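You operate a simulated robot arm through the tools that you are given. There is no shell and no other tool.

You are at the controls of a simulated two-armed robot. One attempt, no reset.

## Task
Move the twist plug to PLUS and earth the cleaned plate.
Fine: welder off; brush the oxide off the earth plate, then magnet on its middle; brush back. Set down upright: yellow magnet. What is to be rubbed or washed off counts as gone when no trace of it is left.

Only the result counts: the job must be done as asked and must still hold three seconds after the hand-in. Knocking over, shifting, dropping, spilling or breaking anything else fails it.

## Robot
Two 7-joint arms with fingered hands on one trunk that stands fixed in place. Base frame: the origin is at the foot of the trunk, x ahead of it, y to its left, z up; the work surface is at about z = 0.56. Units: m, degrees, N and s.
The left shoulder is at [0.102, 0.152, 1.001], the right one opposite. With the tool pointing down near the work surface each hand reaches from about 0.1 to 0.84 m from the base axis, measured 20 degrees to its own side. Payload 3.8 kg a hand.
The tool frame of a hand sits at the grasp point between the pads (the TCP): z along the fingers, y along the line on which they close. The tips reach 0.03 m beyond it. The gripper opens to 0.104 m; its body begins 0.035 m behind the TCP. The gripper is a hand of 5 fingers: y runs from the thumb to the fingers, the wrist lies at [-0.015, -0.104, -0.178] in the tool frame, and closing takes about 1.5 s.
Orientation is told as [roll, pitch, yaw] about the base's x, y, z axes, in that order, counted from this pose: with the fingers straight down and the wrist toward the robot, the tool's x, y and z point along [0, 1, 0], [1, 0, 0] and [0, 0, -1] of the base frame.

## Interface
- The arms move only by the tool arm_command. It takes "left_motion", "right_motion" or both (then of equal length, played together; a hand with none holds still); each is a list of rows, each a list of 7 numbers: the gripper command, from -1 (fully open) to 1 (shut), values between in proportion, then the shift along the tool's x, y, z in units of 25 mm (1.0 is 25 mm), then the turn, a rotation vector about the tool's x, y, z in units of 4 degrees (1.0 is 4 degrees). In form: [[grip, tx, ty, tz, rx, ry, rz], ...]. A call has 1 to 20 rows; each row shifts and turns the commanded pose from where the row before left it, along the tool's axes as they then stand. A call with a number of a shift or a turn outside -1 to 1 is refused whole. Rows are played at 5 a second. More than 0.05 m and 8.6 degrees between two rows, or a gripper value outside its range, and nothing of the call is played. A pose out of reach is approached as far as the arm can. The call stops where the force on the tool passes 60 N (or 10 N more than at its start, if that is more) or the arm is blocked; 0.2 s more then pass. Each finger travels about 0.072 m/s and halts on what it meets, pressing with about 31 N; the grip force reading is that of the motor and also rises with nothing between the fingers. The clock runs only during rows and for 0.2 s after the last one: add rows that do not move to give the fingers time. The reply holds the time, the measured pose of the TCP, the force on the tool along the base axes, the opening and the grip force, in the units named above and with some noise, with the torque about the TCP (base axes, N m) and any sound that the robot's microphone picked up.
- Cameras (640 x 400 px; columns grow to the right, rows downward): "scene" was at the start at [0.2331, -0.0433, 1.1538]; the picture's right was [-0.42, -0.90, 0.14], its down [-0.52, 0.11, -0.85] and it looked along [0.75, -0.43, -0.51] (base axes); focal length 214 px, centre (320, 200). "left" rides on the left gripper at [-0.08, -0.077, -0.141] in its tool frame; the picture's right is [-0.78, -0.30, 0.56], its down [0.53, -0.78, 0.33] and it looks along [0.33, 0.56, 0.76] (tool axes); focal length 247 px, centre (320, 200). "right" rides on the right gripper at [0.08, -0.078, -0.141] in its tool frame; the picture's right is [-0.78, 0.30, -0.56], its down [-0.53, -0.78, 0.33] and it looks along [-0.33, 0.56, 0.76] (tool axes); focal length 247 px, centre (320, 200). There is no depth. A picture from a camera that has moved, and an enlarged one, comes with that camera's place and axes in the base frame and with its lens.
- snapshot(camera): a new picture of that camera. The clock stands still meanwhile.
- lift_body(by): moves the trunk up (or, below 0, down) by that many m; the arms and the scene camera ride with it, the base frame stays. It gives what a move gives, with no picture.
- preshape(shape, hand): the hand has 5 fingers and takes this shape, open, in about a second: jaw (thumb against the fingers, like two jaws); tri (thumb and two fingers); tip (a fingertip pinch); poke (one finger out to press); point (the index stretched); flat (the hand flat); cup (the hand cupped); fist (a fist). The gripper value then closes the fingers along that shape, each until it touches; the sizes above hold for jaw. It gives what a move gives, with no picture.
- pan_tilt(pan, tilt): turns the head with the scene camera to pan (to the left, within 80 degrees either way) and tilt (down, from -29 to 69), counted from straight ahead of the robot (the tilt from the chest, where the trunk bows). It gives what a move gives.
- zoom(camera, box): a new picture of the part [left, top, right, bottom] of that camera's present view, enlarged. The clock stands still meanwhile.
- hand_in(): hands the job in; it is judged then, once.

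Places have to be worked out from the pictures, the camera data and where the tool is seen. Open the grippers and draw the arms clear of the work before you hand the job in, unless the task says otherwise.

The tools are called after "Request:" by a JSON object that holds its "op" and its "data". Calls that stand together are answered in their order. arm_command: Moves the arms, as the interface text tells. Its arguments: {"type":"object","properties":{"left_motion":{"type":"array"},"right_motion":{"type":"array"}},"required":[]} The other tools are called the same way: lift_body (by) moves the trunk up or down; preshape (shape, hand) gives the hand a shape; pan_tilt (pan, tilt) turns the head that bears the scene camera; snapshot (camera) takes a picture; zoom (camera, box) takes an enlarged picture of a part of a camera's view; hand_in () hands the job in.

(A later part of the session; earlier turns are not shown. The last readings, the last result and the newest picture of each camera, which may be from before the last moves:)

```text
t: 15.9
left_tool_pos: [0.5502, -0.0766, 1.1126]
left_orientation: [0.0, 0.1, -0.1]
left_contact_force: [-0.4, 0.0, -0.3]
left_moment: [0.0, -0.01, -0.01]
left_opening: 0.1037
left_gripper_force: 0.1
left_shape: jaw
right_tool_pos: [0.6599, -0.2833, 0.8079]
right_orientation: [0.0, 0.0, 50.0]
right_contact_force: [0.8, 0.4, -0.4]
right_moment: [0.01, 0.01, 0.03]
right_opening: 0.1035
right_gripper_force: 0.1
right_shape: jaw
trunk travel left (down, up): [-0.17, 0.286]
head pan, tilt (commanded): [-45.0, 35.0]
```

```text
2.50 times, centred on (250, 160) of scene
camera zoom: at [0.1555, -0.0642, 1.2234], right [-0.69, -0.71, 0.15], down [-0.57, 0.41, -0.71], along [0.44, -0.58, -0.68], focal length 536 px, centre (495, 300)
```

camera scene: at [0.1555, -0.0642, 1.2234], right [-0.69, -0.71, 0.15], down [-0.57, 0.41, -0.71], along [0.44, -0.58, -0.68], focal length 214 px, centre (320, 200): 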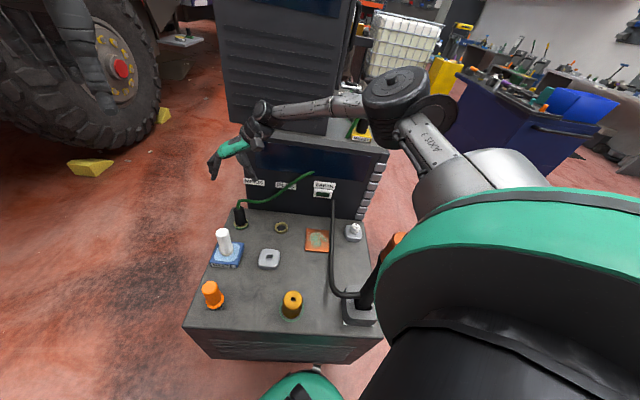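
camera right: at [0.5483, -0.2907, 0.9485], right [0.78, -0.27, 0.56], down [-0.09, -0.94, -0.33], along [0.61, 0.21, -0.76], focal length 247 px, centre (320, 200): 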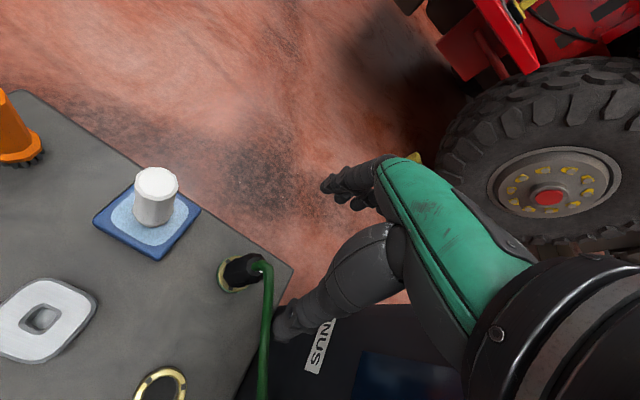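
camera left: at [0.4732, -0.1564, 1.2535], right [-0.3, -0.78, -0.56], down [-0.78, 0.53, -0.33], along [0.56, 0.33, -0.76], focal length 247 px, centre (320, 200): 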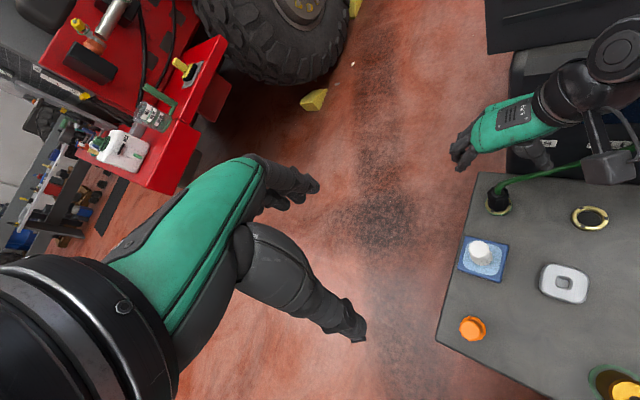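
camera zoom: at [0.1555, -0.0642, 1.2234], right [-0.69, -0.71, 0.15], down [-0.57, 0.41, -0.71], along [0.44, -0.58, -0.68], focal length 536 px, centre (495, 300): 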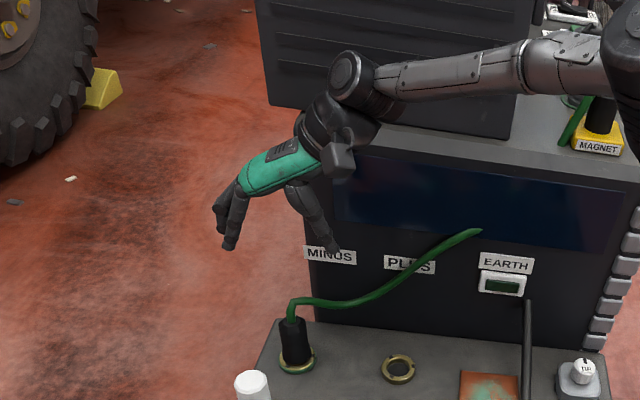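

The bench frame appears turned by -45°: the panel is about 0.09 m behind the socket axis, the plug axis is at about [0.660, -0.280] with top z≈0.658. I turn the hand to yaw 20 (thumb clear of the cable) and descend to z≈0.70 to look.

Request:
{"op": "arm_command", "data": {"right_motion": [[-1, 0, 0, 0, 0, 0, 1], [-1, 0, 0, 0, 0, 0, 1], [-1, 0, 0, 0, 0, 0, 1], [-1, 0, 0, 0, 0, 0, 1], [-1, 0, 0, 0, 0, 0, 1], [-1, 0, 0, 0, 0, 0, 1], [-1, 0, 0, 0, 0, 0, 1], [-1, 0.1, 0, 0.4, 0, 0, 0.5], [-1, 0, 0, 0.8, 0, 0, 0], [-1, 0, 0, 0.8, 0, 0, 0], [-1, 0, 0, 0.8, 0, 0, 0], [-1, 0, 0, 0.8, 0, 0, 0], [-1, 0, 0, 0.4, 0, 0, 0], [-1, 0, 0, 0, 0, 0, 0]]}}

Request:
{"op": "snapshot", "data": {"camera": "right"}}

Request:
{"op": "zoom", "data": {"camera": "left", "box": [440, 60, 640, 240]}}

Request:
{"op": "zoom", "data": {"camera": "scene", "box": [200, 80, 300, 240]}}

```text
t: 18.9
left_tool_pos: [0.5496, -0.0763, 1.1127]
left_orientation: [0.1, 0.1, 0.0]
left_contact_force: [0.5, 0.3, 0.3]
left_moment: [-0.01, -0.01, 0.01]
left_opening: 0.104
left_gripper_force: 0.2
left_shape: jaw
right_tool_pos: [0.6553, -0.2809, 0.7079]
right_orientation: [0.0, 0.0, 19.9]
right_contact_force: [0.0, -0.8, 0.1]
right_moment: [0.01, 0.0, -0.04]
right_opening: 0.104
right_gripper_force: 0.0
right_shape: jaw
trunk travel left (down, up): [-0.17, 0.286]
head pan, tilt (commanded): [-45.0, 35.0]
```

```text
taken
camera right: at [0.5552, -0.2316, 0.849], right [0.54, -0.63, 0.56], down [-0.55, -0.77, -0.33], along [0.64, -0.13, -0.76], focal length 247 px, centre (320, 200)
```

right: 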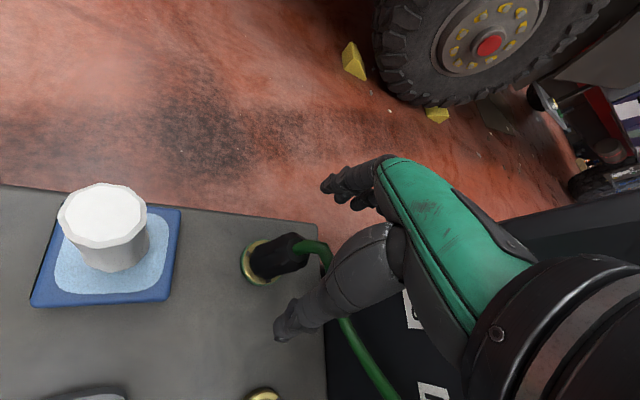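

```text
2.22 times, centred on (540, 150) of left
camera zoom: at [0.4732, -0.1564, 1.2535], right [-0.3, -0.78, -0.56], down [-0.78, 0.53, -0.33], along [0.56, 0.33, -0.76], focal length 549 px, centre (-169, 311)
```

zoom: 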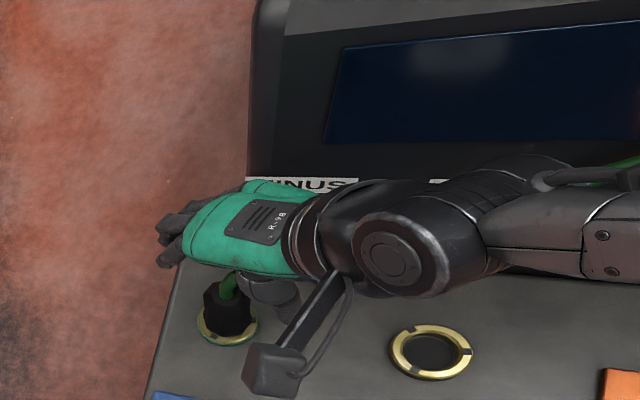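

```text
2.50 times, centred on (250, 160) of scene
camera zoom: at [0.1555, -0.0642, 1.2234], right [-0.69, -0.71, 0.15], down [-0.57, 0.41, -0.71], along [0.44, -0.58, -0.68], focal length 536 px, centre (495, 300)
```

zoom: 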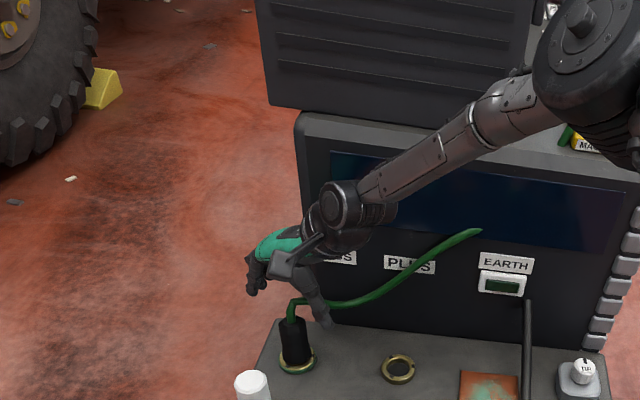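

The TCP lags 5 mm in x, perhaps near the reach limit, so I raise the hand by 0.07 and lower the trunk by 0.07 to regain reach, ending at the same spot.

Request:
{"op": "arm_command", "data": {"right_motion": [[-1, 0, 0, -0.9, 0, 0, 0], [-1, 0, 0, -0.95, 0, 0, 0], [-1, 0, 0, -0.95, 0, 0, 0], [-1, 0, 0, 0, 0, 0, 0]]}}

Request:
{"op": "lift_body", "data": {"by": -0.07}}

Request:
{"op": "snapshot", "data": {"camera": "scene"}}

```text
t: 19.9
left_tool_pos: [0.5507, -0.0751, 1.1127]
left_orientation: [0.0, 0.1, 0.1]
left_contact_force: [-0.2, 0.5, -0.2]
left_moment: [-0.02, 0.01, 0.02]
left_opening: 0.1041
left_gripper_force: 0.1
left_shape: jaw
right_tool_pos: [0.6593, -0.2779, 0.7751]
right_orientation: [0.0, 0.2, 20.0]
right_contact_force: [0.0, 0.2, -0.6]
right_moment: [-0.02, -0.03, 0.0]
right_opening: 0.1041
right_gripper_force: 0.1
right_shape: jaw
trunk travel left (down, up): [-0.17, 0.286]
head pan, tilt (commanded): [-45.0, 35.0]
```

```text
t: 20.9
left_tool_pos: [0.5496, -0.0763, 1.0431]
left_orientation: [0.1, 0.0, 0.0]
left_contact_force: [-0.2, -0.2, -0.2]
left_moment: [0.0, -0.07, 0.03]
left_opening: 0.1039
left_gripper_force: 0.0
left_shape: jaw
right_tool_pos: [0.6589, -0.2789, 0.7078]
right_orientation: [-0.1, -0.1, 20.0]
right_contact_force: [0.3, 0.4, -0.1]
right_moment: [0.01, -0.01, 0.02]
right_opening: 0.1037
right_gripper_force: 0.1
right_shape: jaw
trunk travel left (down, up): [-0.1, 0.356]
head pan, tilt (commanded): [-45.0, 35.0]
```

```text
taken
camera scene: at [0.201, -0.0641, 1.1288], right [-0.67, -0.71, 0.23], down [-0.65, 0.41, -0.64], along [0.36, -0.58, -0.73], focal length 214 px, centre (320, 200)
```

scene: 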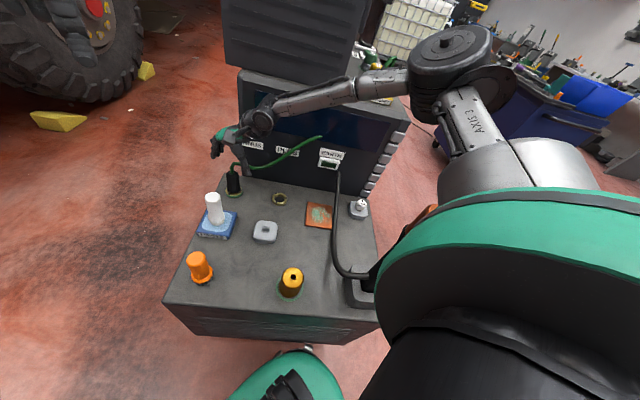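

Tracking is good again: TCP [0.659, -0.279, 0.708]. I descend slowly by 3 cm and check forces and the view.

Request:
{"op": "arm_command", "data": {"right_motion": [[-1, 0, 0.03, 0.3, 0, 0, 0], [-1, 0, 0, 0.3, 0, 0, 0], [-1, 0, 0, 0.3, 0, 0, 0], [-1, 0, 0, 0.3, 0, 0, 0], [-1, 0, 0, 0, 0, 0, 0]]}}

Request:
{"op": "zoom", "data": {"camera": "right", "box": [200, 140, 440, 380]}}

Request:
{"op": "zoom", "data": {"camera": "scene", "box": [190, 90, 300, 220]}}

```text
t: 22.1
left_tool_pos: [0.5513, -0.0752, 1.0426]
left_orientation: [0.0, 0.1, 0.0]
left_contact_force: [0.0, 0.4, 1.0]
left_moment: [-0.01, -0.01, 0.01]
left_opening: 0.1035
left_gripper_force: 0.1
left_shape: jaw
right_tool_pos: [0.6605, -0.2795, 0.6764]
right_orientation: [-0.1, 0.0, 20.0]
right_contact_force: [-0.1, 0.7, -1.0]
right_moment: [0.01, 0.01, 0.01]
right_opening: 0.1038
right_gripper_force: 0.1
right_shape: jaw
trunk travel left (down, up): [-0.1, 0.356]
head pan, tilt (commanded): [-45.0, 35.0]
```

```text
1.67 times, centred on (320, 260) of right
camera zoom: at [0.5578, -0.23, 0.8177], right [0.54, -0.63, 0.56], down [-0.55, -0.77, -0.33], along [0.64, -0.12, -0.76], focal length 412 px, centre (320, 100)
```

zoom: 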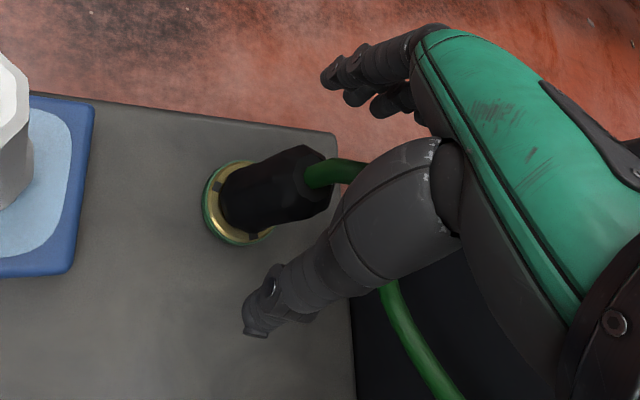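

```text
3.08 times, centred on (245, 155) of scene
camera zoom: at [0.2018, -0.0642, 1.1285], right [-0.67, -0.71, 0.23], down [-0.65, 0.41, -0.64], along [0.36, -0.58, -0.73], focal length 660 px, centre (551, 338)
```

zoom: 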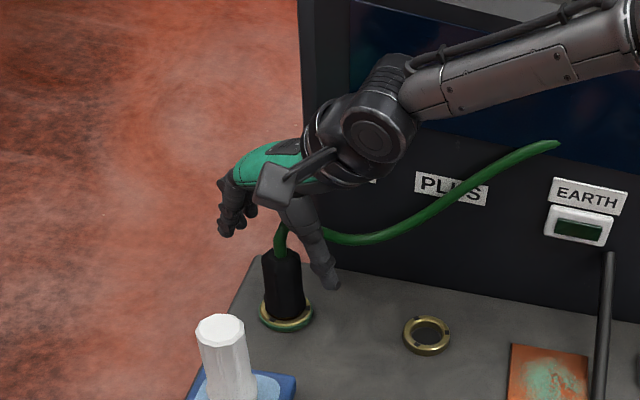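

No contact so far. I descend another 2 cm while watching the force.

Request:
{"op": "arm_command", "data": {"right_motion": [[-1, 0, 0, 0.2, 0, 0, 0], [-1, 0, 0, 0.2, 0, 0, 0], [-1, 0, 0, 0.2, 0, 0, 0], [-1, 0, 0, 0.2, 0, 0, 0], [-1, 0, 0, 0, 0, 0, 0]]}}

Request:
{"op": "zoom", "data": {"camera": "right", "box": [200, 140, 440, 380]}}

```text
t: 23.3
left_tool_pos: [0.5501, -0.0759, 1.0427]
left_orientation: [0.0, 0.0, 0.1]
left_contact_force: [0.1, -0.2, 0.8]
left_moment: [0.0, 0.02, 0.0]
left_opening: 0.1035
left_gripper_force: 0.0
left_shape: jaw
right_tool_pos: [0.6572, -0.2795, 0.6556]
right_orientation: [0.0, 0.1, 20.0]
right_contact_force: [0.0, 0.6, -0.8]
right_moment: [-0.04, 0.03, -0.01]
right_opening: 0.1033
right_gripper_force: 0.1
right_shape: jaw
trunk travel left (down, up): [-0.1, 0.356]
head pan, tilt (commanded): [-45.0, 35.0]
```

```text
1.67 times, centred on (320, 260) of right
camera zoom: at [0.5578, -0.2306, 0.7972], right [0.54, -0.63, 0.56], down [-0.55, -0.77, -0.33], along [0.64, -0.12, -0.76], focal length 412 px, centre (320, 100)
```

zoom: 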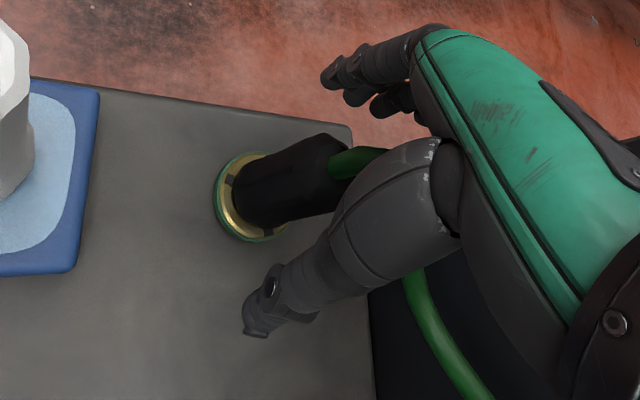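

Still no contact; the plug's top lies between thumb and fingers. I go down 2 cm more so the pads take the upper body of the plug, then close.

Request:
{"op": "arm_command", "data": {"right_motion": [[-1, 0, 0, 0.2, 0, 0, 0], [-1, 0, 0, 0.2, 0, 0, 0], [-1, 0, 0, 0.2, 0, 0, 0], [-1, 0, 0, 0.2, 0, 0, 0], [-1, 0, 0, 0, 0, 0, 0]]}}

Request:
{"op": "zoom", "data": {"camera": "right", "box": [200, 140, 440, 380]}}

Request:
{"op": "zoom", "data": {"camera": "left", "box": [440, 60, 640, 240]}}

```text
t: 24.5
left_tool_pos: [0.5496, -0.0765, 1.0415]
left_orientation: [0.0, 0.0, 0.0]
left_contact_force: [0.6, 0.1, 0.8]
left_moment: [0.0, -0.02, 0.03]
left_opening: 0.104
left_gripper_force: 0.1
left_shape: jaw
right_tool_pos: [0.6587, -0.2791, 0.6361]
right_orientation: [-0.1, 0.1, 20.1]
right_contact_force: [-0.4, 0.4, 0.6]
right_moment: [-0.02, 0.02, 0.0]
right_opening: 0.104
right_gripper_force: 0.0
right_shape: jaw
trunk travel left (down, up): [-0.1, 0.356]
head pan, tilt (commanded): [-45.0, 35.0]
```

```text
1.67 times, centred on (320, 260) of right
camera zoom: at [0.5579, -0.2298, 0.7773], right [0.54, -0.63, 0.56], down [-0.55, -0.77, -0.33], along [0.64, -0.12, -0.76], focal length 412 px, centre (320, 100)
```

zoom: 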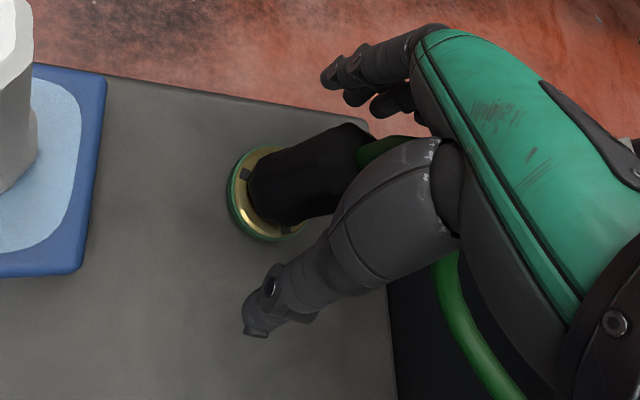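

```text
2.22 times, centred on (540, 150) of left
camera zoom: at [0.4733, -0.1563, 1.1835], right [-0.3, -0.78, -0.56], down [-0.78, 0.53, -0.33], along [0.55, 0.33, -0.76], focal length 549 px, centre (-169, 311)
```

zoom: 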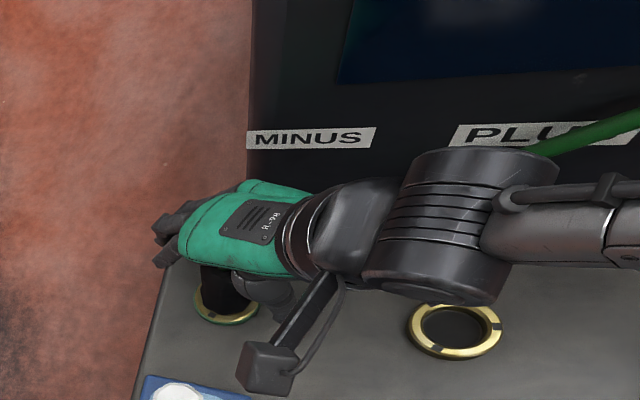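

Forces are still nil, so I close the fingers on the plug.

Request:
{"op": "arm_command", "data": {"right_motion": [[-0.5, 0, 0, 0, 0, 0, 0], [0, 0, 0, 0, 0, 0, 0], [0.5, 0, 0, 0, 0, 0, 0], [1, 0, 0, 0, 0, 0, 0], [1, 0, 0, 0, 0, 0, 0], [1, 0, 0, 0, 0, 0, 0], [1, 0, 0, 0, 0, 0, 0], [1, 0, 0, 0, 0, 0, 0], [1, 0, 0, 0, 0, 0, 0]]}}

Request:
{"op": "zoom", "data": {"camera": "right", "box": [200, 140, 440, 380]}}

```text
t: 26.5
left_tool_pos: [0.5493, -0.076, 1.0425]
left_orientation: [0.0, 0.1, 0.0]
left_contact_force: [-0.3, 1.4, -0.5]
left_moment: [0.03, -0.02, -0.01]
left_opening: 0.1038
left_gripper_force: 0.0
left_shape: jaw
right_tool_pos: [0.6581, -0.2791, 0.637]
right_orientation: [-0.1, 0.0, 20.0]
right_contact_force: [0.7, 2.3, 0.3]
right_moment: [0.07, -0.08, 0.04]
right_opening: 0.0299
right_gripper_force: 30.7
right_shape: jaw
trunk travel left (down, up): [-0.1, 0.356]
head pan, tilt (commanded): [-45.0, 35.0]
```

```text
1.67 times, centred on (320, 260) of right
camera zoom: at [0.558, -0.2296, 0.7775], right [0.54, -0.63, 0.56], down [-0.55, -0.77, -0.33], along [0.64, -0.12, -0.76], focal length 412 px, centre (320, 100)
```

zoom: 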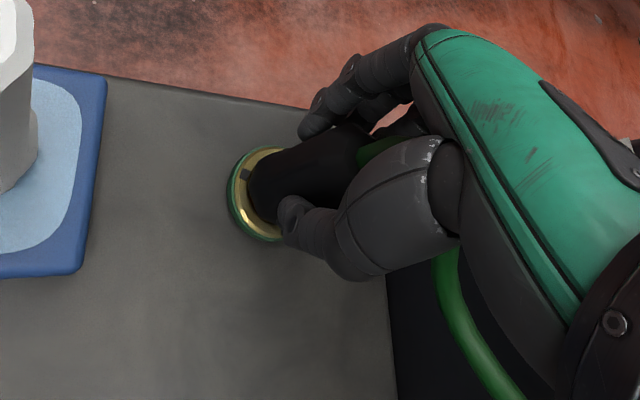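

The plug is gripped (opening 30 mm, 30.7 N). I try a small counter-clockwise twist (4°, seen from above) and read the torque.

Request:
{"op": "arm_command", "data": {"right_motion": [[1, 0, 0, 0, 0, 0, -0.5], [1, 0, 0, 0, 0, 0, -0.5], [1, 0, 0, 0, 0, 0, -0.5], [1, 0, 0, 0, 0, 0, 0]]}}

```text
t: 27.5
left_tool_pos: [0.5508, -0.0765, 1.0427]
left_orientation: [0.1, 0.1, 0.0]
left_contact_force: [0.0, -1.0, -0.1]
left_moment: [-0.03, 0.02, -0.02]
left_opening: 0.1037
left_gripper_force: 0.1
left_shape: jaw
right_tool_pos: [0.6598, -0.279, 0.6356]
right_orientation: [0.0, 0.0, 25.9]
right_contact_force: [2.3, -1.9, 0.2]
right_moment: [-0.04, -0.1, -0.18]
right_opening: 0.03
right_gripper_force: 30.8
right_shape: jaw
trunk travel left (down, up): [-0.1, 0.356]
head pan, tilt (commanded): [-45.0, 35.0]
```

A slight resisting torque (-0.18 N m) showed. I continue 8° more to see whether it stays as friction or grows like a stop.

Request:
{"op": "arm_command", "data": {"right_motion": [[1, 0, 0, 0, 0, 0, -0.5], [1, 0, 0, 0, 0, 0, -0.5], [1, 0, 0, 0, 0, 0, -0.5], [1, 0, 0, 0, 0, 0, -0.5], [1, 0, 0, 0, 0, 0, 0]]}}

Request:
{"op": "zoom", "data": {"camera": "right", "box": [200, 140, 440, 380]}}

```text
t: 28.7
left_tool_pos: [0.5503, -0.0771, 1.0426]
left_orientation: [-0.1, 0.2, 0.0]
left_contact_force: [0.6, 0.4, 0.8]
left_moment: [0.01, -0.02, -0.04]
left_opening: 0.1038
left_gripper_force: 0.1
left_shape: jaw
right_tool_pos: [0.6574, -0.2806, 0.6351]
right_orientation: [0.0, 0.0, 34.0]
right_contact_force: [3.7, -6.9, 2.9]
right_moment: [-0.12, -0.11, -0.26]
right_opening: 0.0298
right_gripper_force: 31.1
right_shape: jaw
trunk travel left (down, up): [-0.1, 0.356]
head pan, tilt (commanded): [-45.0, 35.0]
```

```text
1.67 times, centred on (320, 260) of right
camera zoom: at [0.5494, -0.2569, 0.7773], right [0.68, -0.48, 0.56], down [-0.35, -0.88, -0.33], along [0.65, 0.03, -0.76], focal length 412 px, centre (320, 100)
```

zoom: 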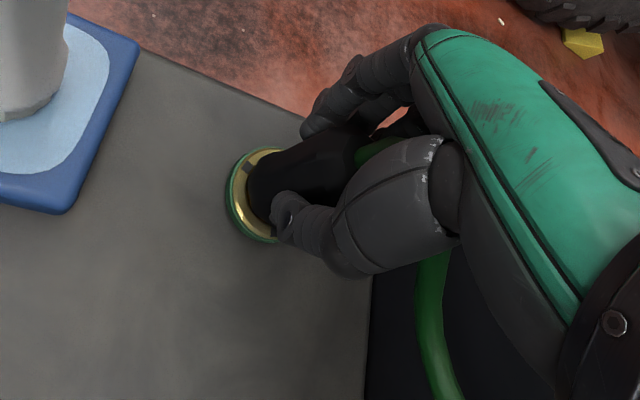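

Torque grows slowly (-0.26). I zoom in to see whether the plug's facets turn with the fingers.

Request:
{"op": "zoom", "data": {"camera": "right", "box": [270, 205, 360, 295]}}

Request:
{"op": "zoom", "data": {"camera": "scene", "box": [205, 130, 275, 210]}}

```text
4.44 times, centred on (315, 250) of right
camera zoom: at [0.5494, -0.2569, 0.7773], right [0.68, -0.48, 0.56], down [-0.35, -0.88, -0.33], along [0.65, 0.03, -0.76], focal length 1098 px, centre (342, -22)
```

zoom: 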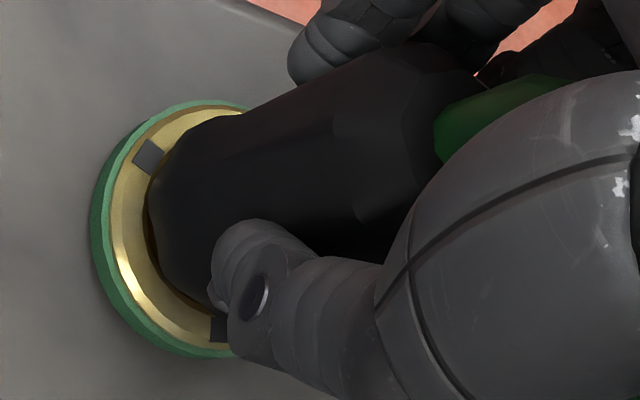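

```text
5.00 times, centred on (240, 170) of scene
camera zoom: at [0.2018, -0.0647, 1.1285], right [-0.67, -0.71, 0.23], down [-0.65, 0.41, -0.64], along [0.36, -0.58, -0.73], focal length 1072 px, centre (720, 350)
```

zoom: 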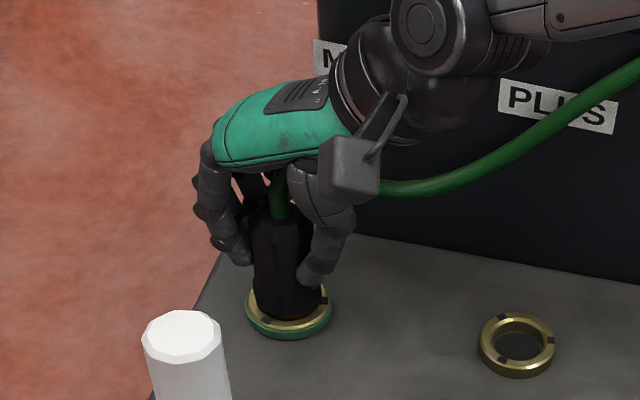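

The facets are visible now; I twist 8° further and compare the same close-up.

Request:
{"op": "arm_command", "data": {"right_motion": [[1, 0, 0, 0, 0, 0, -0.5], [1, 0, 0, 0, 0, 0, -0.5], [1, 0, 0, 0, 0, 0, -0.5], [1, 0, 0, 0, 0, 0, -0.5], [1, 0, 0, 0, 0, 0, 0]]}}

Request:
{"op": "zoom", "data": {"camera": "right", "box": [270, 205, 360, 295]}}

Request:
{"op": "zoom", "data": {"camera": "scene", "box": [205, 130, 275, 210]}}

```text
t: 29.9
left_tool_pos: [0.5497, -0.077, 1.0426]
left_orientation: [0.2, 0.1, 0.0]
left_contact_force: [0.1, 0.1, 0.0]
left_moment: [-0.01, 0.0, 0.02]
left_opening: 0.1037
left_gripper_force: 0.1
left_shape: jaw
right_tool_pos: [0.6588, -0.2808, 0.6355]
right_orientation: [0.0, 0.0, 42.1]
right_contact_force: [4.6, -11.5, 3.4]
right_moment: [-0.24, -0.16, -0.25]
right_opening: 0.03
right_gripper_force: 30.8
right_shape: jaw
trunk travel left (down, up): [-0.1, 0.356]
head pan, tilt (commanded): [-45.0, 35.0]
```

```text
4.44 times, centred on (315, 250) of right
camera zoom: at [0.547, -0.2726, 0.7773], right [0.74, -0.38, 0.56], down [-0.22, -0.92, -0.33], along [0.64, 0.12, -0.76], focal length 1098 px, centre (342, -22)
```

zoom: 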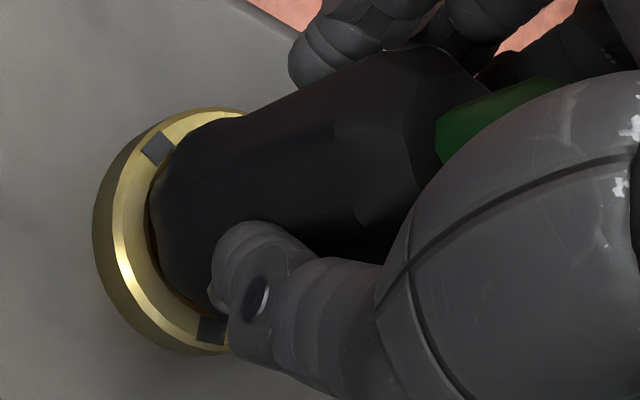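

```text
5.00 times, centred on (240, 170) of scene
camera zoom: at [0.2018, -0.0652, 1.1285], right [-0.67, -0.71, 0.23], down [-0.65, 0.41, -0.64], along [0.36, -0.58, -0.73], focal length 1072 px, centre (720, 350)
```

zoom: 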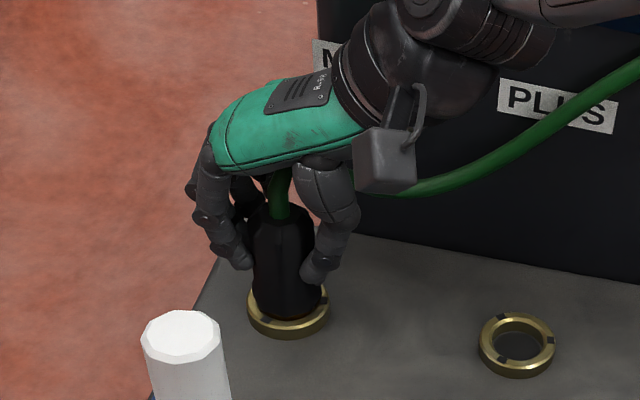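

The green ring around the socket vanished: that ring marks "locked", and counter-clockwise is unlocking, the plug turning with the hand. I continue counter-clockwise, with a 1.5 mm correction to relieve the side load.

Request:
{"op": "arm_command", "data": {"right_motion": [[1, -0.03, -0.01, 0, 0, 0, -0.5], [1, -0.03, -0.01, 0, 0, 0, -0.5], [1, 0, 0, 0, 0, 0, -0.5], [1, 0, 0, 0, 0, 0, -0.5], [1, 0, 0, 0, 0, 0, 0]]}}

```text
t: 31.1
left_tool_pos: [0.5501, -0.0775, 1.0431]
left_orientation: [0.0, 0.0, 0.0]
left_contact_force: [-0.1, -0.2, -0.7]
left_moment: [0.02, 0.0, 0.06]
left_opening: 0.1038
left_gripper_force: 0.1
left_shape: jaw
right_tool_pos: [0.6593, -0.2819, 0.6356]
right_orientation: [0.0, 0.1, 49.9]
right_contact_force: [2.7, -9.2, 1.8]
right_moment: [-0.22, -0.05, -0.3]
right_opening: 0.0296
right_gripper_force: 30.6
right_shape: jaw
trunk travel left (down, up): [-0.1, 0.356]
head pan, tilt (commanded): [-45.0, 35.0]
```

Torque stays near friction (-0.3). I twist on another 8°.

Request:
{"op": "arm_command", "data": {"right_motion": [[1, -0.02, -0.02, 0, 0, 0, -0.5], [1, -0.02, -0.02, 0, 0, 0, -0.5], [1, 0, 0, 0, 0, 0, -0.5], [1, 0, 0, 0, 0, 0, -0.5], [1, 0, 0, 0, 0, 0, 0]]}}

Request:
{"op": "zoom", "data": {"camera": "right", "box": [270, 205, 360, 295]}}

```text
t: 32.3
left_tool_pos: [0.5539, -0.0782, 1.0408]
left_orientation: [0.2, 0.3, 0.0]
left_contact_force: [0.3, 0.4, -0.8]
left_moment: [0.02, 0.0, 0.04]
left_opening: 0.1035
left_gripper_force: 0.0
left_shape: jaw
right_tool_pos: [0.6562, -0.283, 0.6376]
right_orientation: [0.0, 0.2, 58.0]
right_contact_force: [14.0, -9.3, -17.0]
right_moment: [-0.18, -0.35, -0.26]
right_opening: 0.029
right_gripper_force: 30.9
right_shape: jaw
right hand out of reach, approached as far as the arm can: row 3
trunk travel left (down, up): [-0.1, 0.356]
head pan, tilt (commanded): [-45.0, 35.0]
```

```text
4.44 times, centred on (315, 250) of right
camera zoom: at [0.548, -0.3047, 0.7794], right [0.82, -0.16, 0.55], down [0.04, -0.94, -0.33], along [0.57, 0.29, -0.77], focal length 1098 px, centre (342, -22)
```

zoom: 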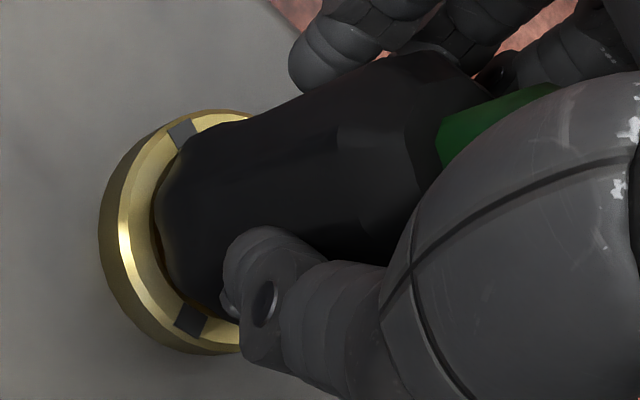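

The arm hit a reach limit near yaw 58 and side forces rose. I look at the arm's configuration before doing more.

Request:
{"op": "snapshot", "data": {"camera": "scene"}}

Request:
{"op": "zoom", "data": {"camera": "left", "box": [440, 60, 640, 240]}}

Request:
{"op": "arm_command", "data": {"right_motion": [[1, 0, 0, 0, 0, 0, 0]]}}

```text
taken
camera scene: at [0.2059, -0.0661, 1.1273], right [-0.67, -0.71, 0.23], down [-0.65, 0.41, -0.64], along [0.36, -0.58, -0.73], focal length 214 px, centre (320, 200)
```

scene: 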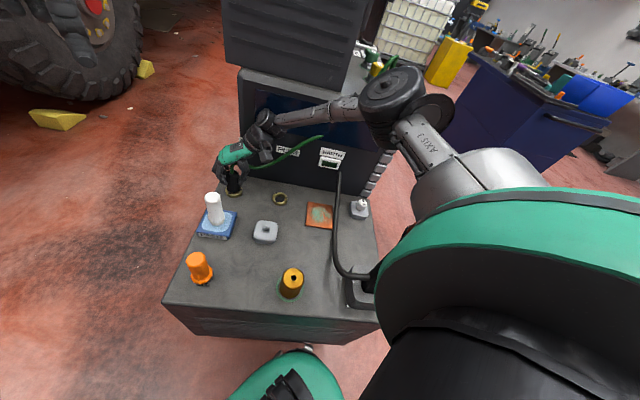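

```text
2.22 times, centred on (540, 150) of left
camera zoom: at [0.4776, -0.1583, 1.181], right [-0.3, -0.78, -0.56], down [-0.78, 0.53, -0.33], along [0.55, 0.34, -0.76], focal length 549 px, centre (-169, 311)
```

zoom: 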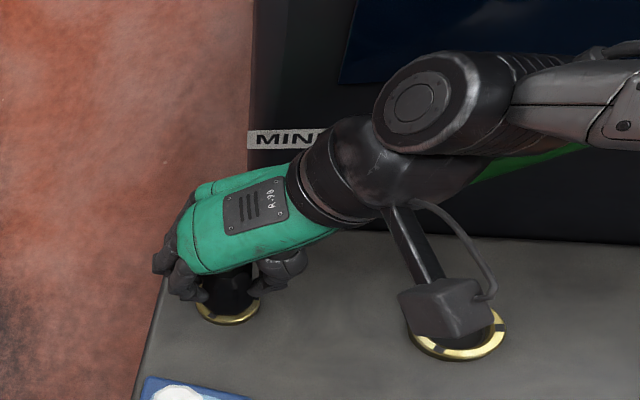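

```text
t: 32.7
left_tool_pos: [0.5532, -0.078, 1.0399]
left_orientation: [0.2, 0.3, 0.0]
left_contact_force: [0.3, -0.4, 1.1]
left_moment: [0.01, 0.0, -0.02]
left_opening: 0.1037
left_gripper_force: 0.1
left_shape: jaw
right_tool_pos: [0.6556, -0.2823, 0.6376]
right_orientation: [0.1, 0.2, 58.0]
right_contact_force: [13.6, -9.1, -20.8]
right_moment: [-0.2, -0.33, -0.25]
right_opening: 0.0287
right_gripper_force: 30.5
right_shape: jaw
trunk travel left (down, up): [-0.1, 0.356]
head pan, tilt (commanded): [-45.0, 35.0]
```

The arm is simply stretched out and being pulled back. I'll release the plug here, rise, lower the trunk for reach, and regrip at a smaller yaw to finish the twist.

Request:
{"op": "arm_command", "data": {"right_motion": [[0.4, 0, 0, 0, 0, 0, 0], [0, 0, 0, 0, 0, 0, 0], [-0.3, 0, 0, 0, 0, 0, 0], [-0.5, 0, 0, 0, 0, 0, 0], [-0.5, 0, 0, 0, 0, 0, 0], [-0.5, 0, 0, 0, 0, 0, 0]]}}

Request:
{"op": "zoom", "data": {"camera": "right", "box": [270, 205, 360, 295]}}

```text
t: 34.1
left_tool_pos: [0.5506, -0.0757, 1.0436]
left_orientation: [-0.1, 0.1, 0.0]
left_contact_force: [-0.8, -0.1, 0.4]
left_moment: [0.01, -0.03, 0.0]
left_opening: 0.1038
left_gripper_force: 0.0
left_shape: jaw
right_tool_pos: [0.6543, -0.2797, 0.6416]
right_orientation: [-0.1, 0.2, 58.0]
right_contact_force: [-0.5, 0.3, 0.4]
right_moment: [0.03, 0.03, 0.0]
right_opening: 0.0777
right_gripper_force: 0.0
right_shape: jaw
trunk travel left (down, up): [-0.1, 0.356]
head pan, tilt (commanded): [-45.0, 35.0]
```

```text
4.44 times, centred on (315, 250) of right
camera zoom: at [0.5456, -0.303, 0.7834], right [0.82, -0.16, 0.56], down [0.04, -0.94, -0.33], along [0.58, 0.29, -0.76], focal length 1098 px, centre (342, -22)
```

zoom: 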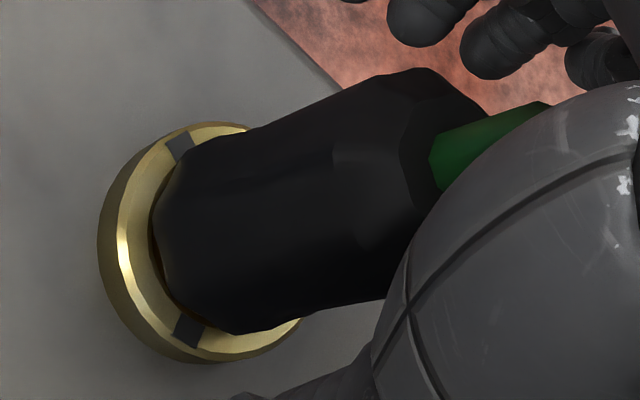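

Released cleanly. I rise 10 cm and turn back toward yaw 0, then take a look at the white mark on the plug.

Request:
{"op": "arm_command", "data": {"right_motion": [[-0.5, 0, 0, -0.6, 0, 0, 0], [-0.5, 0, 0, -0.9, 0, 0, 0], [-0.5, 0, 0, -0.9, 0, 0, 0], [-0.5, 0, 0, -0.9, 0, 0, 0.5], [-0.5, 0, 0, -0.7, 0, 0, 1], [-0.5, 0, 0, 0, 0, 0, 1], [-0.5, 0, 0, 0, 0, 0, 1], [-0.5, 0, 0, 0, 0, 0, 1], [-0.5, 0, 0, 0, 0, 0, 1], [-0.5, 0, 0, 0, 0, 0, 1], [-0.5, 0, 0, 0, 0, 0, 1], [-0.5, 0, 0, 0, 0, 0, 1], [-0.5, 0, 0, 0, 0, 0, 1], [-0.5, 0, 0, 0, 0, 0, 1], [-0.5, 0, 0, 0, 0, 0, 1], [-0.5, 0, 0, 0, 0, 0, 1], [-0.5, 0, 0, 0, 0, 0, 1], [-0.5, 0, 0, 0, 0, 0, 1], [-0.5, 0, 0, 0, 0, 0, 0]]}}

Request:
{"op": "snapshot", "data": {"camera": "right"}}

Request:
{"op": "zoom", "data": {"camera": "left", "box": [440, 120, 580, 260]}}

```text
t: 38.1
left_tool_pos: [0.5487, -0.0764, 1.0429]
left_orientation: [0.0, 0.1, 0.0]
left_contact_force: [0.3, -0.9, -0.2]
left_moment: [0.01, 0.02, -0.02]
left_opening: 0.1036
left_gripper_force: 0.1
left_shape: jaw
right_tool_pos: [0.6562, -0.2803, 0.7387]
right_orientation: [-0.1, 0.1, 0.1]
right_contact_force: [0.5, 0.8, -0.9]
right_moment: [0.0, 0.04, 0.03]
right_opening: 0.0775
right_gripper_force: 0.0
right_shape: jaw
trunk travel left (down, up): [-0.1, 0.356]
head pan, tilt (commanded): [-45.0, 35.0]
```

```text
taken
camera right: at [0.5793, -0.2003, 0.8809], right [0.3, -0.78, 0.56], down [-0.78, -0.54, -0.33], along [0.56, -0.34, -0.76], focal length 247 px, centre (320, 200)
```

right: 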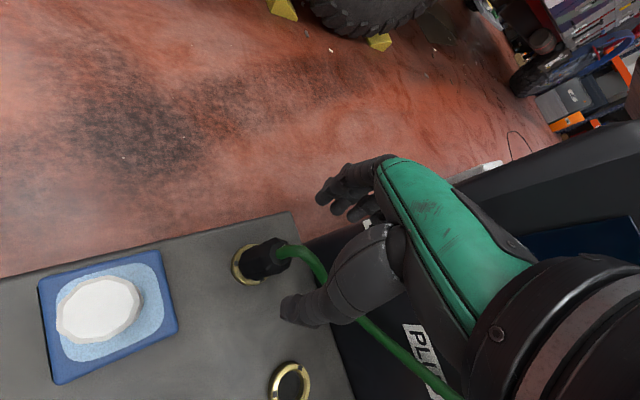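

```text
2.86 times, centred on (510, 190) of left
camera zoom: at [0.4733, -0.1564, 1.1834], right [-0.3, -0.78, -0.56], down [-0.78, 0.53, -0.33], along [0.55, 0.33, -0.76], focal length 706 px, centre (-223, 229)
```

zoom: 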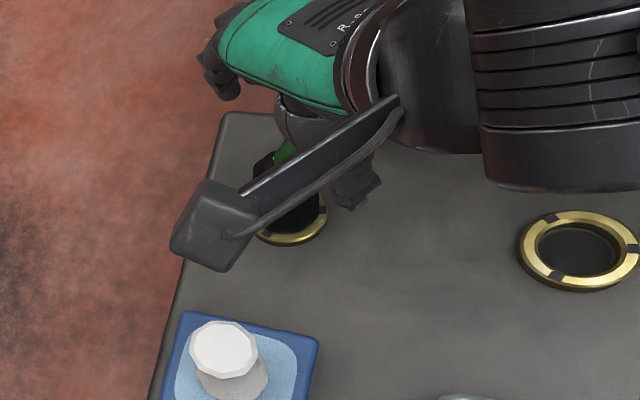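

I zoom on the plug top for the white mark's new direction.

Request:
{"op": "zoom", "data": {"camera": "right", "box": [225, 225, 305, 295]}}

```text
5.71 times, centred on (265, 260) of right
camera zoom: at [0.5793, -0.2003, 0.8809], right [0.3, -0.78, 0.56], down [-0.78, -0.54, -0.33], along [0.56, -0.34, -0.76], focal length 1411 px, centre (634, -143)
```

zoom: 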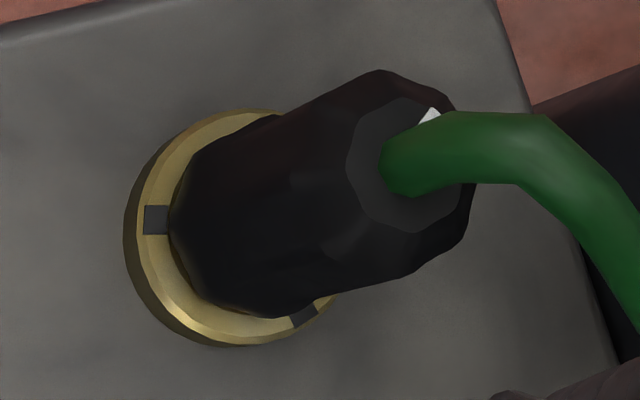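

The mark has turned from about -50° to about -5°, and the keyways sit at 0/120/240°, so only a few degrees remain. I regrip at yaw 24 on the axis [0.660, -0.2825].

Request:
{"op": "arm_command", "data": {"right_motion": [[-0.7, -0.09, 0.15, 0, 0, 0, 0], [-0.7, 0, 0, 0, 0, 0, -1], [-0.7, 0, 0, 0, 0, 0, -1], [-0.7, 0, 0, 0, 0, 0, -1], [-0.7, 0, 0, 0, 0, 0, -1], [-0.7, 0, 0, 0, 0, 0, -1], [-0.7, 0, 0, 0, 0, 0, -1], [-0.7, 0, 0, 0.5, 0, 0, 0], [-0.7, 0, 0, 0.6, 0, 0, 0], [-0.7, 0, 0, 0.6, 0, 0, 0], [-0.7, 0, 0, 0.6, 0, 0, 0], [-0.7, 0, 0, 0.6, 0, 0, 0], [-0.7, 0, 0, 0.6, 0, 0, 0], [-0.7, 0, 0, 0.5, 0, 0, 0], [-0.7, 0, 0, 0, 0, 0, 0]]}}

Request:
{"op": "zoom", "data": {"camera": "right", "box": [200, 140, 440, 380]}}

```text
t: 41.3
left_tool_pos: [0.5504, -0.0757, 1.043]
left_orientation: [0.0, 0.0, 0.0]
left_contact_force: [0.7, 0.3, -0.2]
left_moment: [0.01, -0.03, 0.0]
left_opening: 0.1037
left_gripper_force: 0.1
left_shape: jaw
right_tool_pos: [0.6595, -0.2836, 0.6384]
right_orientation: [0.0, 0.1, 24.0]
right_contact_force: [0.0, -0.3, -0.1]
right_moment: [-0.01, -0.01, 0.01]
right_opening: 0.0882
right_gripper_force: 0.1
right_shape: jaw
trunk travel left (down, up): [-0.1, 0.356]
head pan, tilt (commanded): [-45.0, 35.0]
```

```text
1.67 times, centred on (320, 260) of right
camera zoom: at [0.557, -0.2414, 0.7803], right [0.59, -0.59, 0.56], down [-0.49, -0.81, -0.33], along [0.64, -0.08, -0.76], focal length 412 px, centre (320, 100)
```

zoom: 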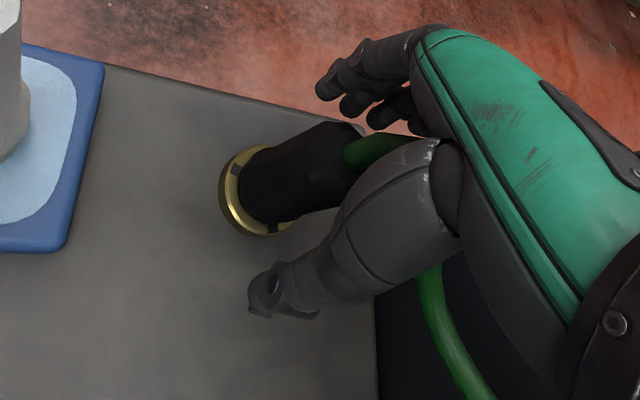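

Positioned without contact; I close the fingers again.

Request:
{"op": "arm_command", "data": {"right_motion": [[-0.3, 0, 0, 0, 0, 0, 0], [0.1, 0, 0, 0, 0, 0, 0], [0.5, 0, 0, 0, 0, 0, 0], [1, 0, 0, 0, 0, 0, 0], [1, 0, 0, 0, 0, 0, 0], [1, 0, 0, 0, 0, 0, 0], [1, 0, 0, 0, 0, 0, 0], [1, 0, 0, 0, 0, 0, 0], [1, 0, 0, 0, 0, 0, 0]]}}

Request:
{"op": "arm_command", "data": {"right_motion": [[1, 0, 0, 0, 0, 0, -0.5], [1, 0, 0, 0, 0, 0, -0.5], [1, 0, 0, 0, 0, 0, -0.25], [1, 0, 0, 0, 0, 0, 0]]}}

```text
t: 43.3
left_tool_pos: [0.5496, -0.0771, 1.042]
left_orientation: [0.0, 0.0, 0.0]
left_contact_force: [-0.3, 0.9, -0.4]
left_moment: [-0.03, 0.03, 0.03]
left_opening: 0.1035
left_gripper_force: 0.0
left_shape: jaw
right_tool_pos: [0.6606, -0.283, 0.6383]
right_orientation: [0.0, 0.1, 24.0]
right_contact_force: [0.3, 1.7, 0.1]
right_moment: [0.09, -0.06, -0.05]
right_opening: 0.0308
right_gripper_force: 30.8
right_shape: jaw
trunk travel left (down, up): [-0.1, 0.356]
head pan, tilt (commanded): [-45.0, 35.0]
```

```text
t: 44.3
left_tool_pos: [0.5504, -0.0768, 1.0425]
left_orientation: [0.1, 0.1, 0.0]
left_contact_force: [0.3, -1.1, -0.3]
left_moment: [0.02, -0.01, 0.02]
left_opening: 0.1037
left_gripper_force: 0.2
left_shape: jaw
right_tool_pos: [0.6607, -0.2837, 0.6391]
right_orientation: [0.0, 0.1, 29.0]
right_contact_force: [2.6, -1.8, -0.8]
right_moment: [-0.06, -0.13, -0.22]
right_opening: 0.0308
right_gripper_force: 31.2
right_shape: jaw
trunk travel left (down, up): [-0.1, 0.356]
head pan, tilt (commanded): [-45.0, 35.0]
```

Rotated 5° more with only friction torque. I test with a gentle 4 mm lift.

Request:
{"op": "arm_command", "data": {"right_motion": [[1, 0, 0, -0.08, 0, 0, 0], [1, 0, 0, -0.08, 0, 0, 0], [1, 0, 0, 0, 0, 0, 0]]}}

```text
t: 45.1
left_tool_pos: [0.5519, -0.0769, 1.0406]
left_orientation: [0.2, 0.2, 0.0]
left_contact_force: [1.0, 0.1, 0.1]
left_moment: [0.03, -0.02, 0.02]
left_opening: 0.1039
left_gripper_force: 0.1
left_shape: jaw
right_tool_pos: [0.6601, -0.2846, 0.6412]
right_orientation: [0.1, 0.5, 29.0]
right_contact_force: [3.9, -0.4, -12.5]
right_moment: [0.01, -0.21, -0.14]
right_opening: 0.0304
right_gripper_force: 31.1
right_shape: jaw
trunk travel left (down, up): [-0.1, 0.356]
head pan, tilt (commanded): [-45.0, 35.0]
```

Still held (12 N pull). I relax the lift and twist another 6° counter-clockwise.

Request:
{"op": "arm_command", "data": {"right_motion": [[1, 0, 0, 0.14, 0, 0, 0], [1, 0, 0, 0, 0, 0, -0.5], [1, 0, 0, 0, 0, 0, -0.5], [1, 0, 0, 0, 0, 0, -0.5], [1, 0, 0, 0, 0, 0, 0]]}}

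Request:
{"op": "zoom", "data": {"camera": "right", "box": [270, 205, 360, 295]}}

```text
t: 46.3
left_tool_pos: [0.5516, -0.0772, 1.0423]
left_orientation: [0.1, 0.2, 0.0]
left_contact_force: [-0.2, 0.2, 0.5]
left_moment: [0.0, 0.0, -0.02]
left_opening: 0.1035
left_gripper_force: 0.0
left_shape: jaw
right_tool_pos: [0.6602, -0.2851, 0.6392]
right_orientation: [-0.1, 0.1, 35.0]
right_contact_force: [3.5, -4.4, -2.9]
right_moment: [-0.12, -0.09, -0.26]
right_opening: 0.0303
right_gripper_force: 31.2
right_shape: jaw
trunk travel left (down, up): [-0.1, 0.356]
head pan, tilt (commanded): [-45.0, 35.0]
```

```text
4.44 times, centred on (315, 250) of right
camera zoom: at [0.5515, -0.2634, 0.7808], right [0.69, -0.47, 0.56], down [-0.33, -0.88, -0.33], along [0.65, 0.04, -0.76], focal length 1098 px, centre (342, -22)
```

zoom: 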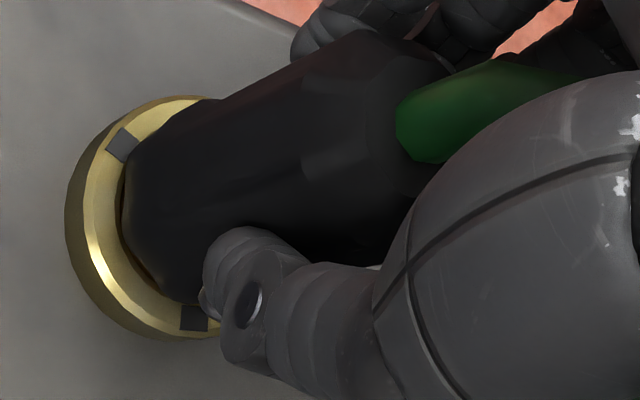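

Total twist is about 49° now. I test the lift again gently.

Request:
{"op": "arm_command", "data": {"right_motion": [[1, 0, 0, -0.08, 0, 0, 0], [1, 0, 0, -0.08, 0, 0, 0], [1, 0, 0, -0.08, 0, 0, 0], [1, 0, 0, 0, 0, 0, 0]]}}

```text
t: 47.3
left_tool_pos: [0.5534, -0.0776, 1.0397]
left_orientation: [0.1, 0.2, 0.0]
left_contact_force: [0.2, 0.4, 0.0]
left_moment: [0.0, 0.0, -0.01]
left_opening: 0.1038
left_gripper_force: 0.0
left_shape: jaw
right_tool_pos: [0.661, -0.2859, 0.6408]
right_orientation: [0.2, 0.4, 35.2]
right_contact_force: [4.5, -2.7, -22.5]
right_moment: [-0.1, -0.2, -0.2]
right_opening: 0.0297
right_gripper_force: 31.2
right_shape: jaw
trunk travel left (down, up): [-0.1, 0.356]
head pan, tilt (commanded): [-45.0, 35.0]
```

Still locked. I relax and twist further (about 10°).

Request:
{"op": "arm_command", "data": {"right_motion": [[1, 0, 0, 0.22, 0, 0, 0], [1, 0, 0, 0, 0, 0, -0.5], [1, 0, 0, 0, 0, 0, -0.5], [1, 0, 0, 0, 0, 0, -0.5], [1, 0, 0, 0, 0, 0, -0.5], [1, 0, 0, 0, 0, 0, -0.5], [1, 0, 0, 0, 0, 0, 0]]}}

Request:
{"op": "zoom", "data": {"camera": "right", "box": [270, 205, 360, 295]}}

```text
t: 48.9
left_tool_pos: [0.5499, -0.0764, 1.0424]
left_orientation: [0.0, 0.1, -0.1]
left_contact_force: [-0.7, -1.0, 0.9]
left_moment: [0.0, 0.04, 0.0]
left_opening: 0.1037
left_gripper_force: 0.0
left_shape: jaw
right_tool_pos: [0.6615, -0.2818, 0.64]
right_orientation: [0.0, 0.2, 45.1]
right_contact_force: [0.4, -0.3, -1.7]
right_moment: [0.01, 0.02, -0.05]
right_opening: 0.0298
right_gripper_force: 31.5
right_shape: jaw
trunk travel left (down, up): [-0.1, 0.356]
head pan, tilt (commanded): [-45.0, 35.0]
```

```text
4.44 times, centred on (315, 250) of right
camera zoom: at [0.5495, -0.2814, 0.7819], right [0.76, -0.34, 0.56], down [-0.17, -0.93, -0.33], along [0.63, 0.16, -0.76], focal length 1098 px, centre (342, -22)
```

zoom: 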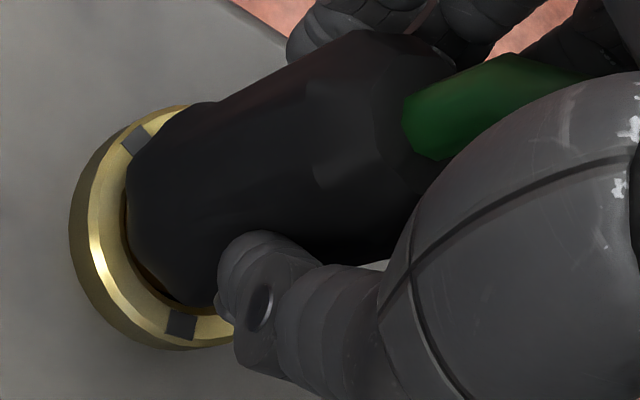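

Force and torque dropped to nearly zero: the plug came free at about 59–60° of twist. I lift it slowly.

Request:
{"op": "arm_command", "data": {"right_motion": [[1, 0, 0, -0.15, 0, 0, 0], [1, 0, 0, -0.15, 0, 0, 0], [1, 0, 0, -0.15, 0, 0, 0], [1, 0, 0, -0.15, 0, 0, 0], [1, 0, 0, 0, 0, 0, 0]]}}

Request:
{"op": "zoom", "data": {"camera": "right", "box": [230, 165, 390, 325]}}

```text
t: 50.1
left_tool_pos: [0.5497, -0.0769, 1.0421]
left_orientation: [-0.1, 0.1, 0.0]
left_contact_force: [0.1, -0.9, 0.0]
left_moment: [0.02, 0.03, 0.0]
left_opening: 0.1038
left_gripper_force: 0.0
left_shape: jaw
right_tool_pos: [0.6604, -0.2828, 0.6544]
right_orientation: [0.0, 0.1, 45.0]
right_contact_force: [-0.8, 0.1, -1.7]
right_moment: [-0.01, 0.0, 0.06]
right_opening: 0.0303
right_gripper_force: 31.0
right_shape: jaw
trunk travel left (down, up): [-0.1, 0.356]
head pan, tilt (commanded): [-45.0, 35.0]
```

```text
2.50 times, centred on (310, 245) of right
camera zoom: at [0.5488, -0.2813, 0.7966], right [0.76, -0.34, 0.56], down [-0.17, -0.93, -0.33], along [0.63, 0.16, -0.76], focal length 617 px, centre (345, 88)
```

zoom: 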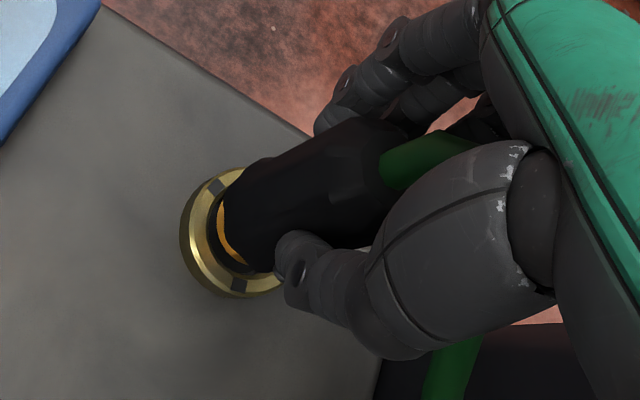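

It lifts freely (weight about 1.7 N). I raise it 5 cm more and look at its underside and lugs.

Request:
{"op": "arm_command", "data": {"right_motion": [[1, 0, 0, -0.3, 0, 0, 0], [1, 0, 0, -0.4, 0, 0, 0], [1, 0, 0, -0.5, 0, 0, 0], [1, 0, 0, -0.5, 0, 0, 0], [1, 0, 0, -0.3, 0, 0, 0], [1, 0, 0, 0, 0, 0, 0]]}}

Request:
{"op": "snapshot", "data": {"camera": "right"}}

Request:
{"op": "zoom", "data": {"camera": "scene", "box": [190, 90, 330, 220]}}

```text
t: 51.5
left_tool_pos: [0.5497, -0.0764, 1.0435]
left_orientation: [0.0, 0.1, 0.0]
left_contact_force: [0.3, -0.2, -0.2]
left_moment: [-0.02, -0.03, 0.01]
left_opening: 0.1037
left_gripper_force: 0.1
left_shape: jaw
right_tool_pos: [0.661, -0.2835, 0.7052]
right_orientation: [-0.1, 0.1, 45.0]
right_contact_force: [-0.2, 0.3, -2.0]
right_moment: [-0.02, 0.01, -0.03]
right_opening: 0.0298
right_gripper_force: 31.1
right_shape: jaw
trunk travel left (down, up): [-0.1, 0.356]
head pan, tilt (commanded): [-45.0, 35.0]
```

```text
taken
camera right: at [0.5489, -0.2815, 0.8466], right [0.76, -0.34, 0.56], down [-0.17, -0.93, -0.33], along [0.63, 0.16, -0.76], focal length 247 px, centre (320, 200)
```

right: 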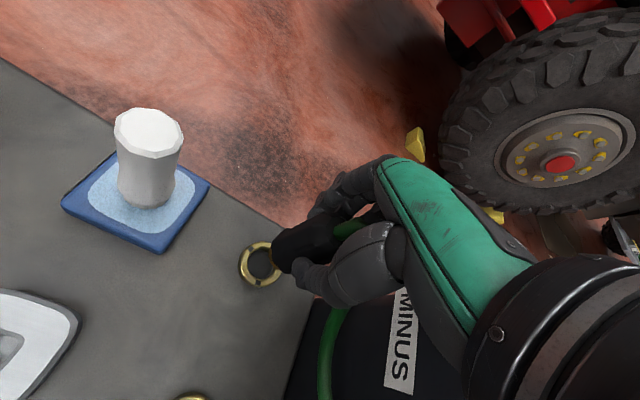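

```text
3.08 times, centred on (260, 155) of scene
camera zoom: at [0.2021, -0.0643, 1.1284], right [-0.67, -0.71, 0.23], down [-0.65, 0.41, -0.64], along [0.36, -0.58, -0.73], focal length 660 px, centre (505, 338)
```

zoom: 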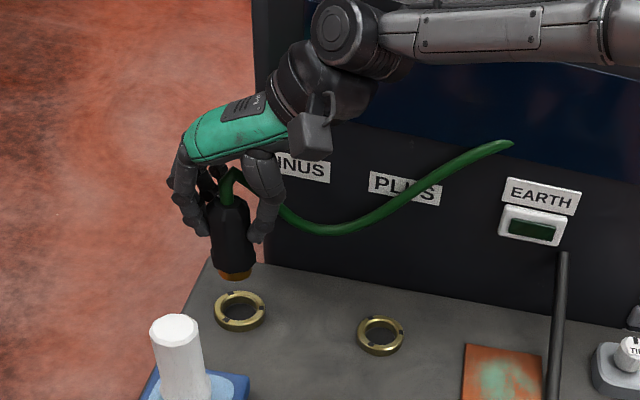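

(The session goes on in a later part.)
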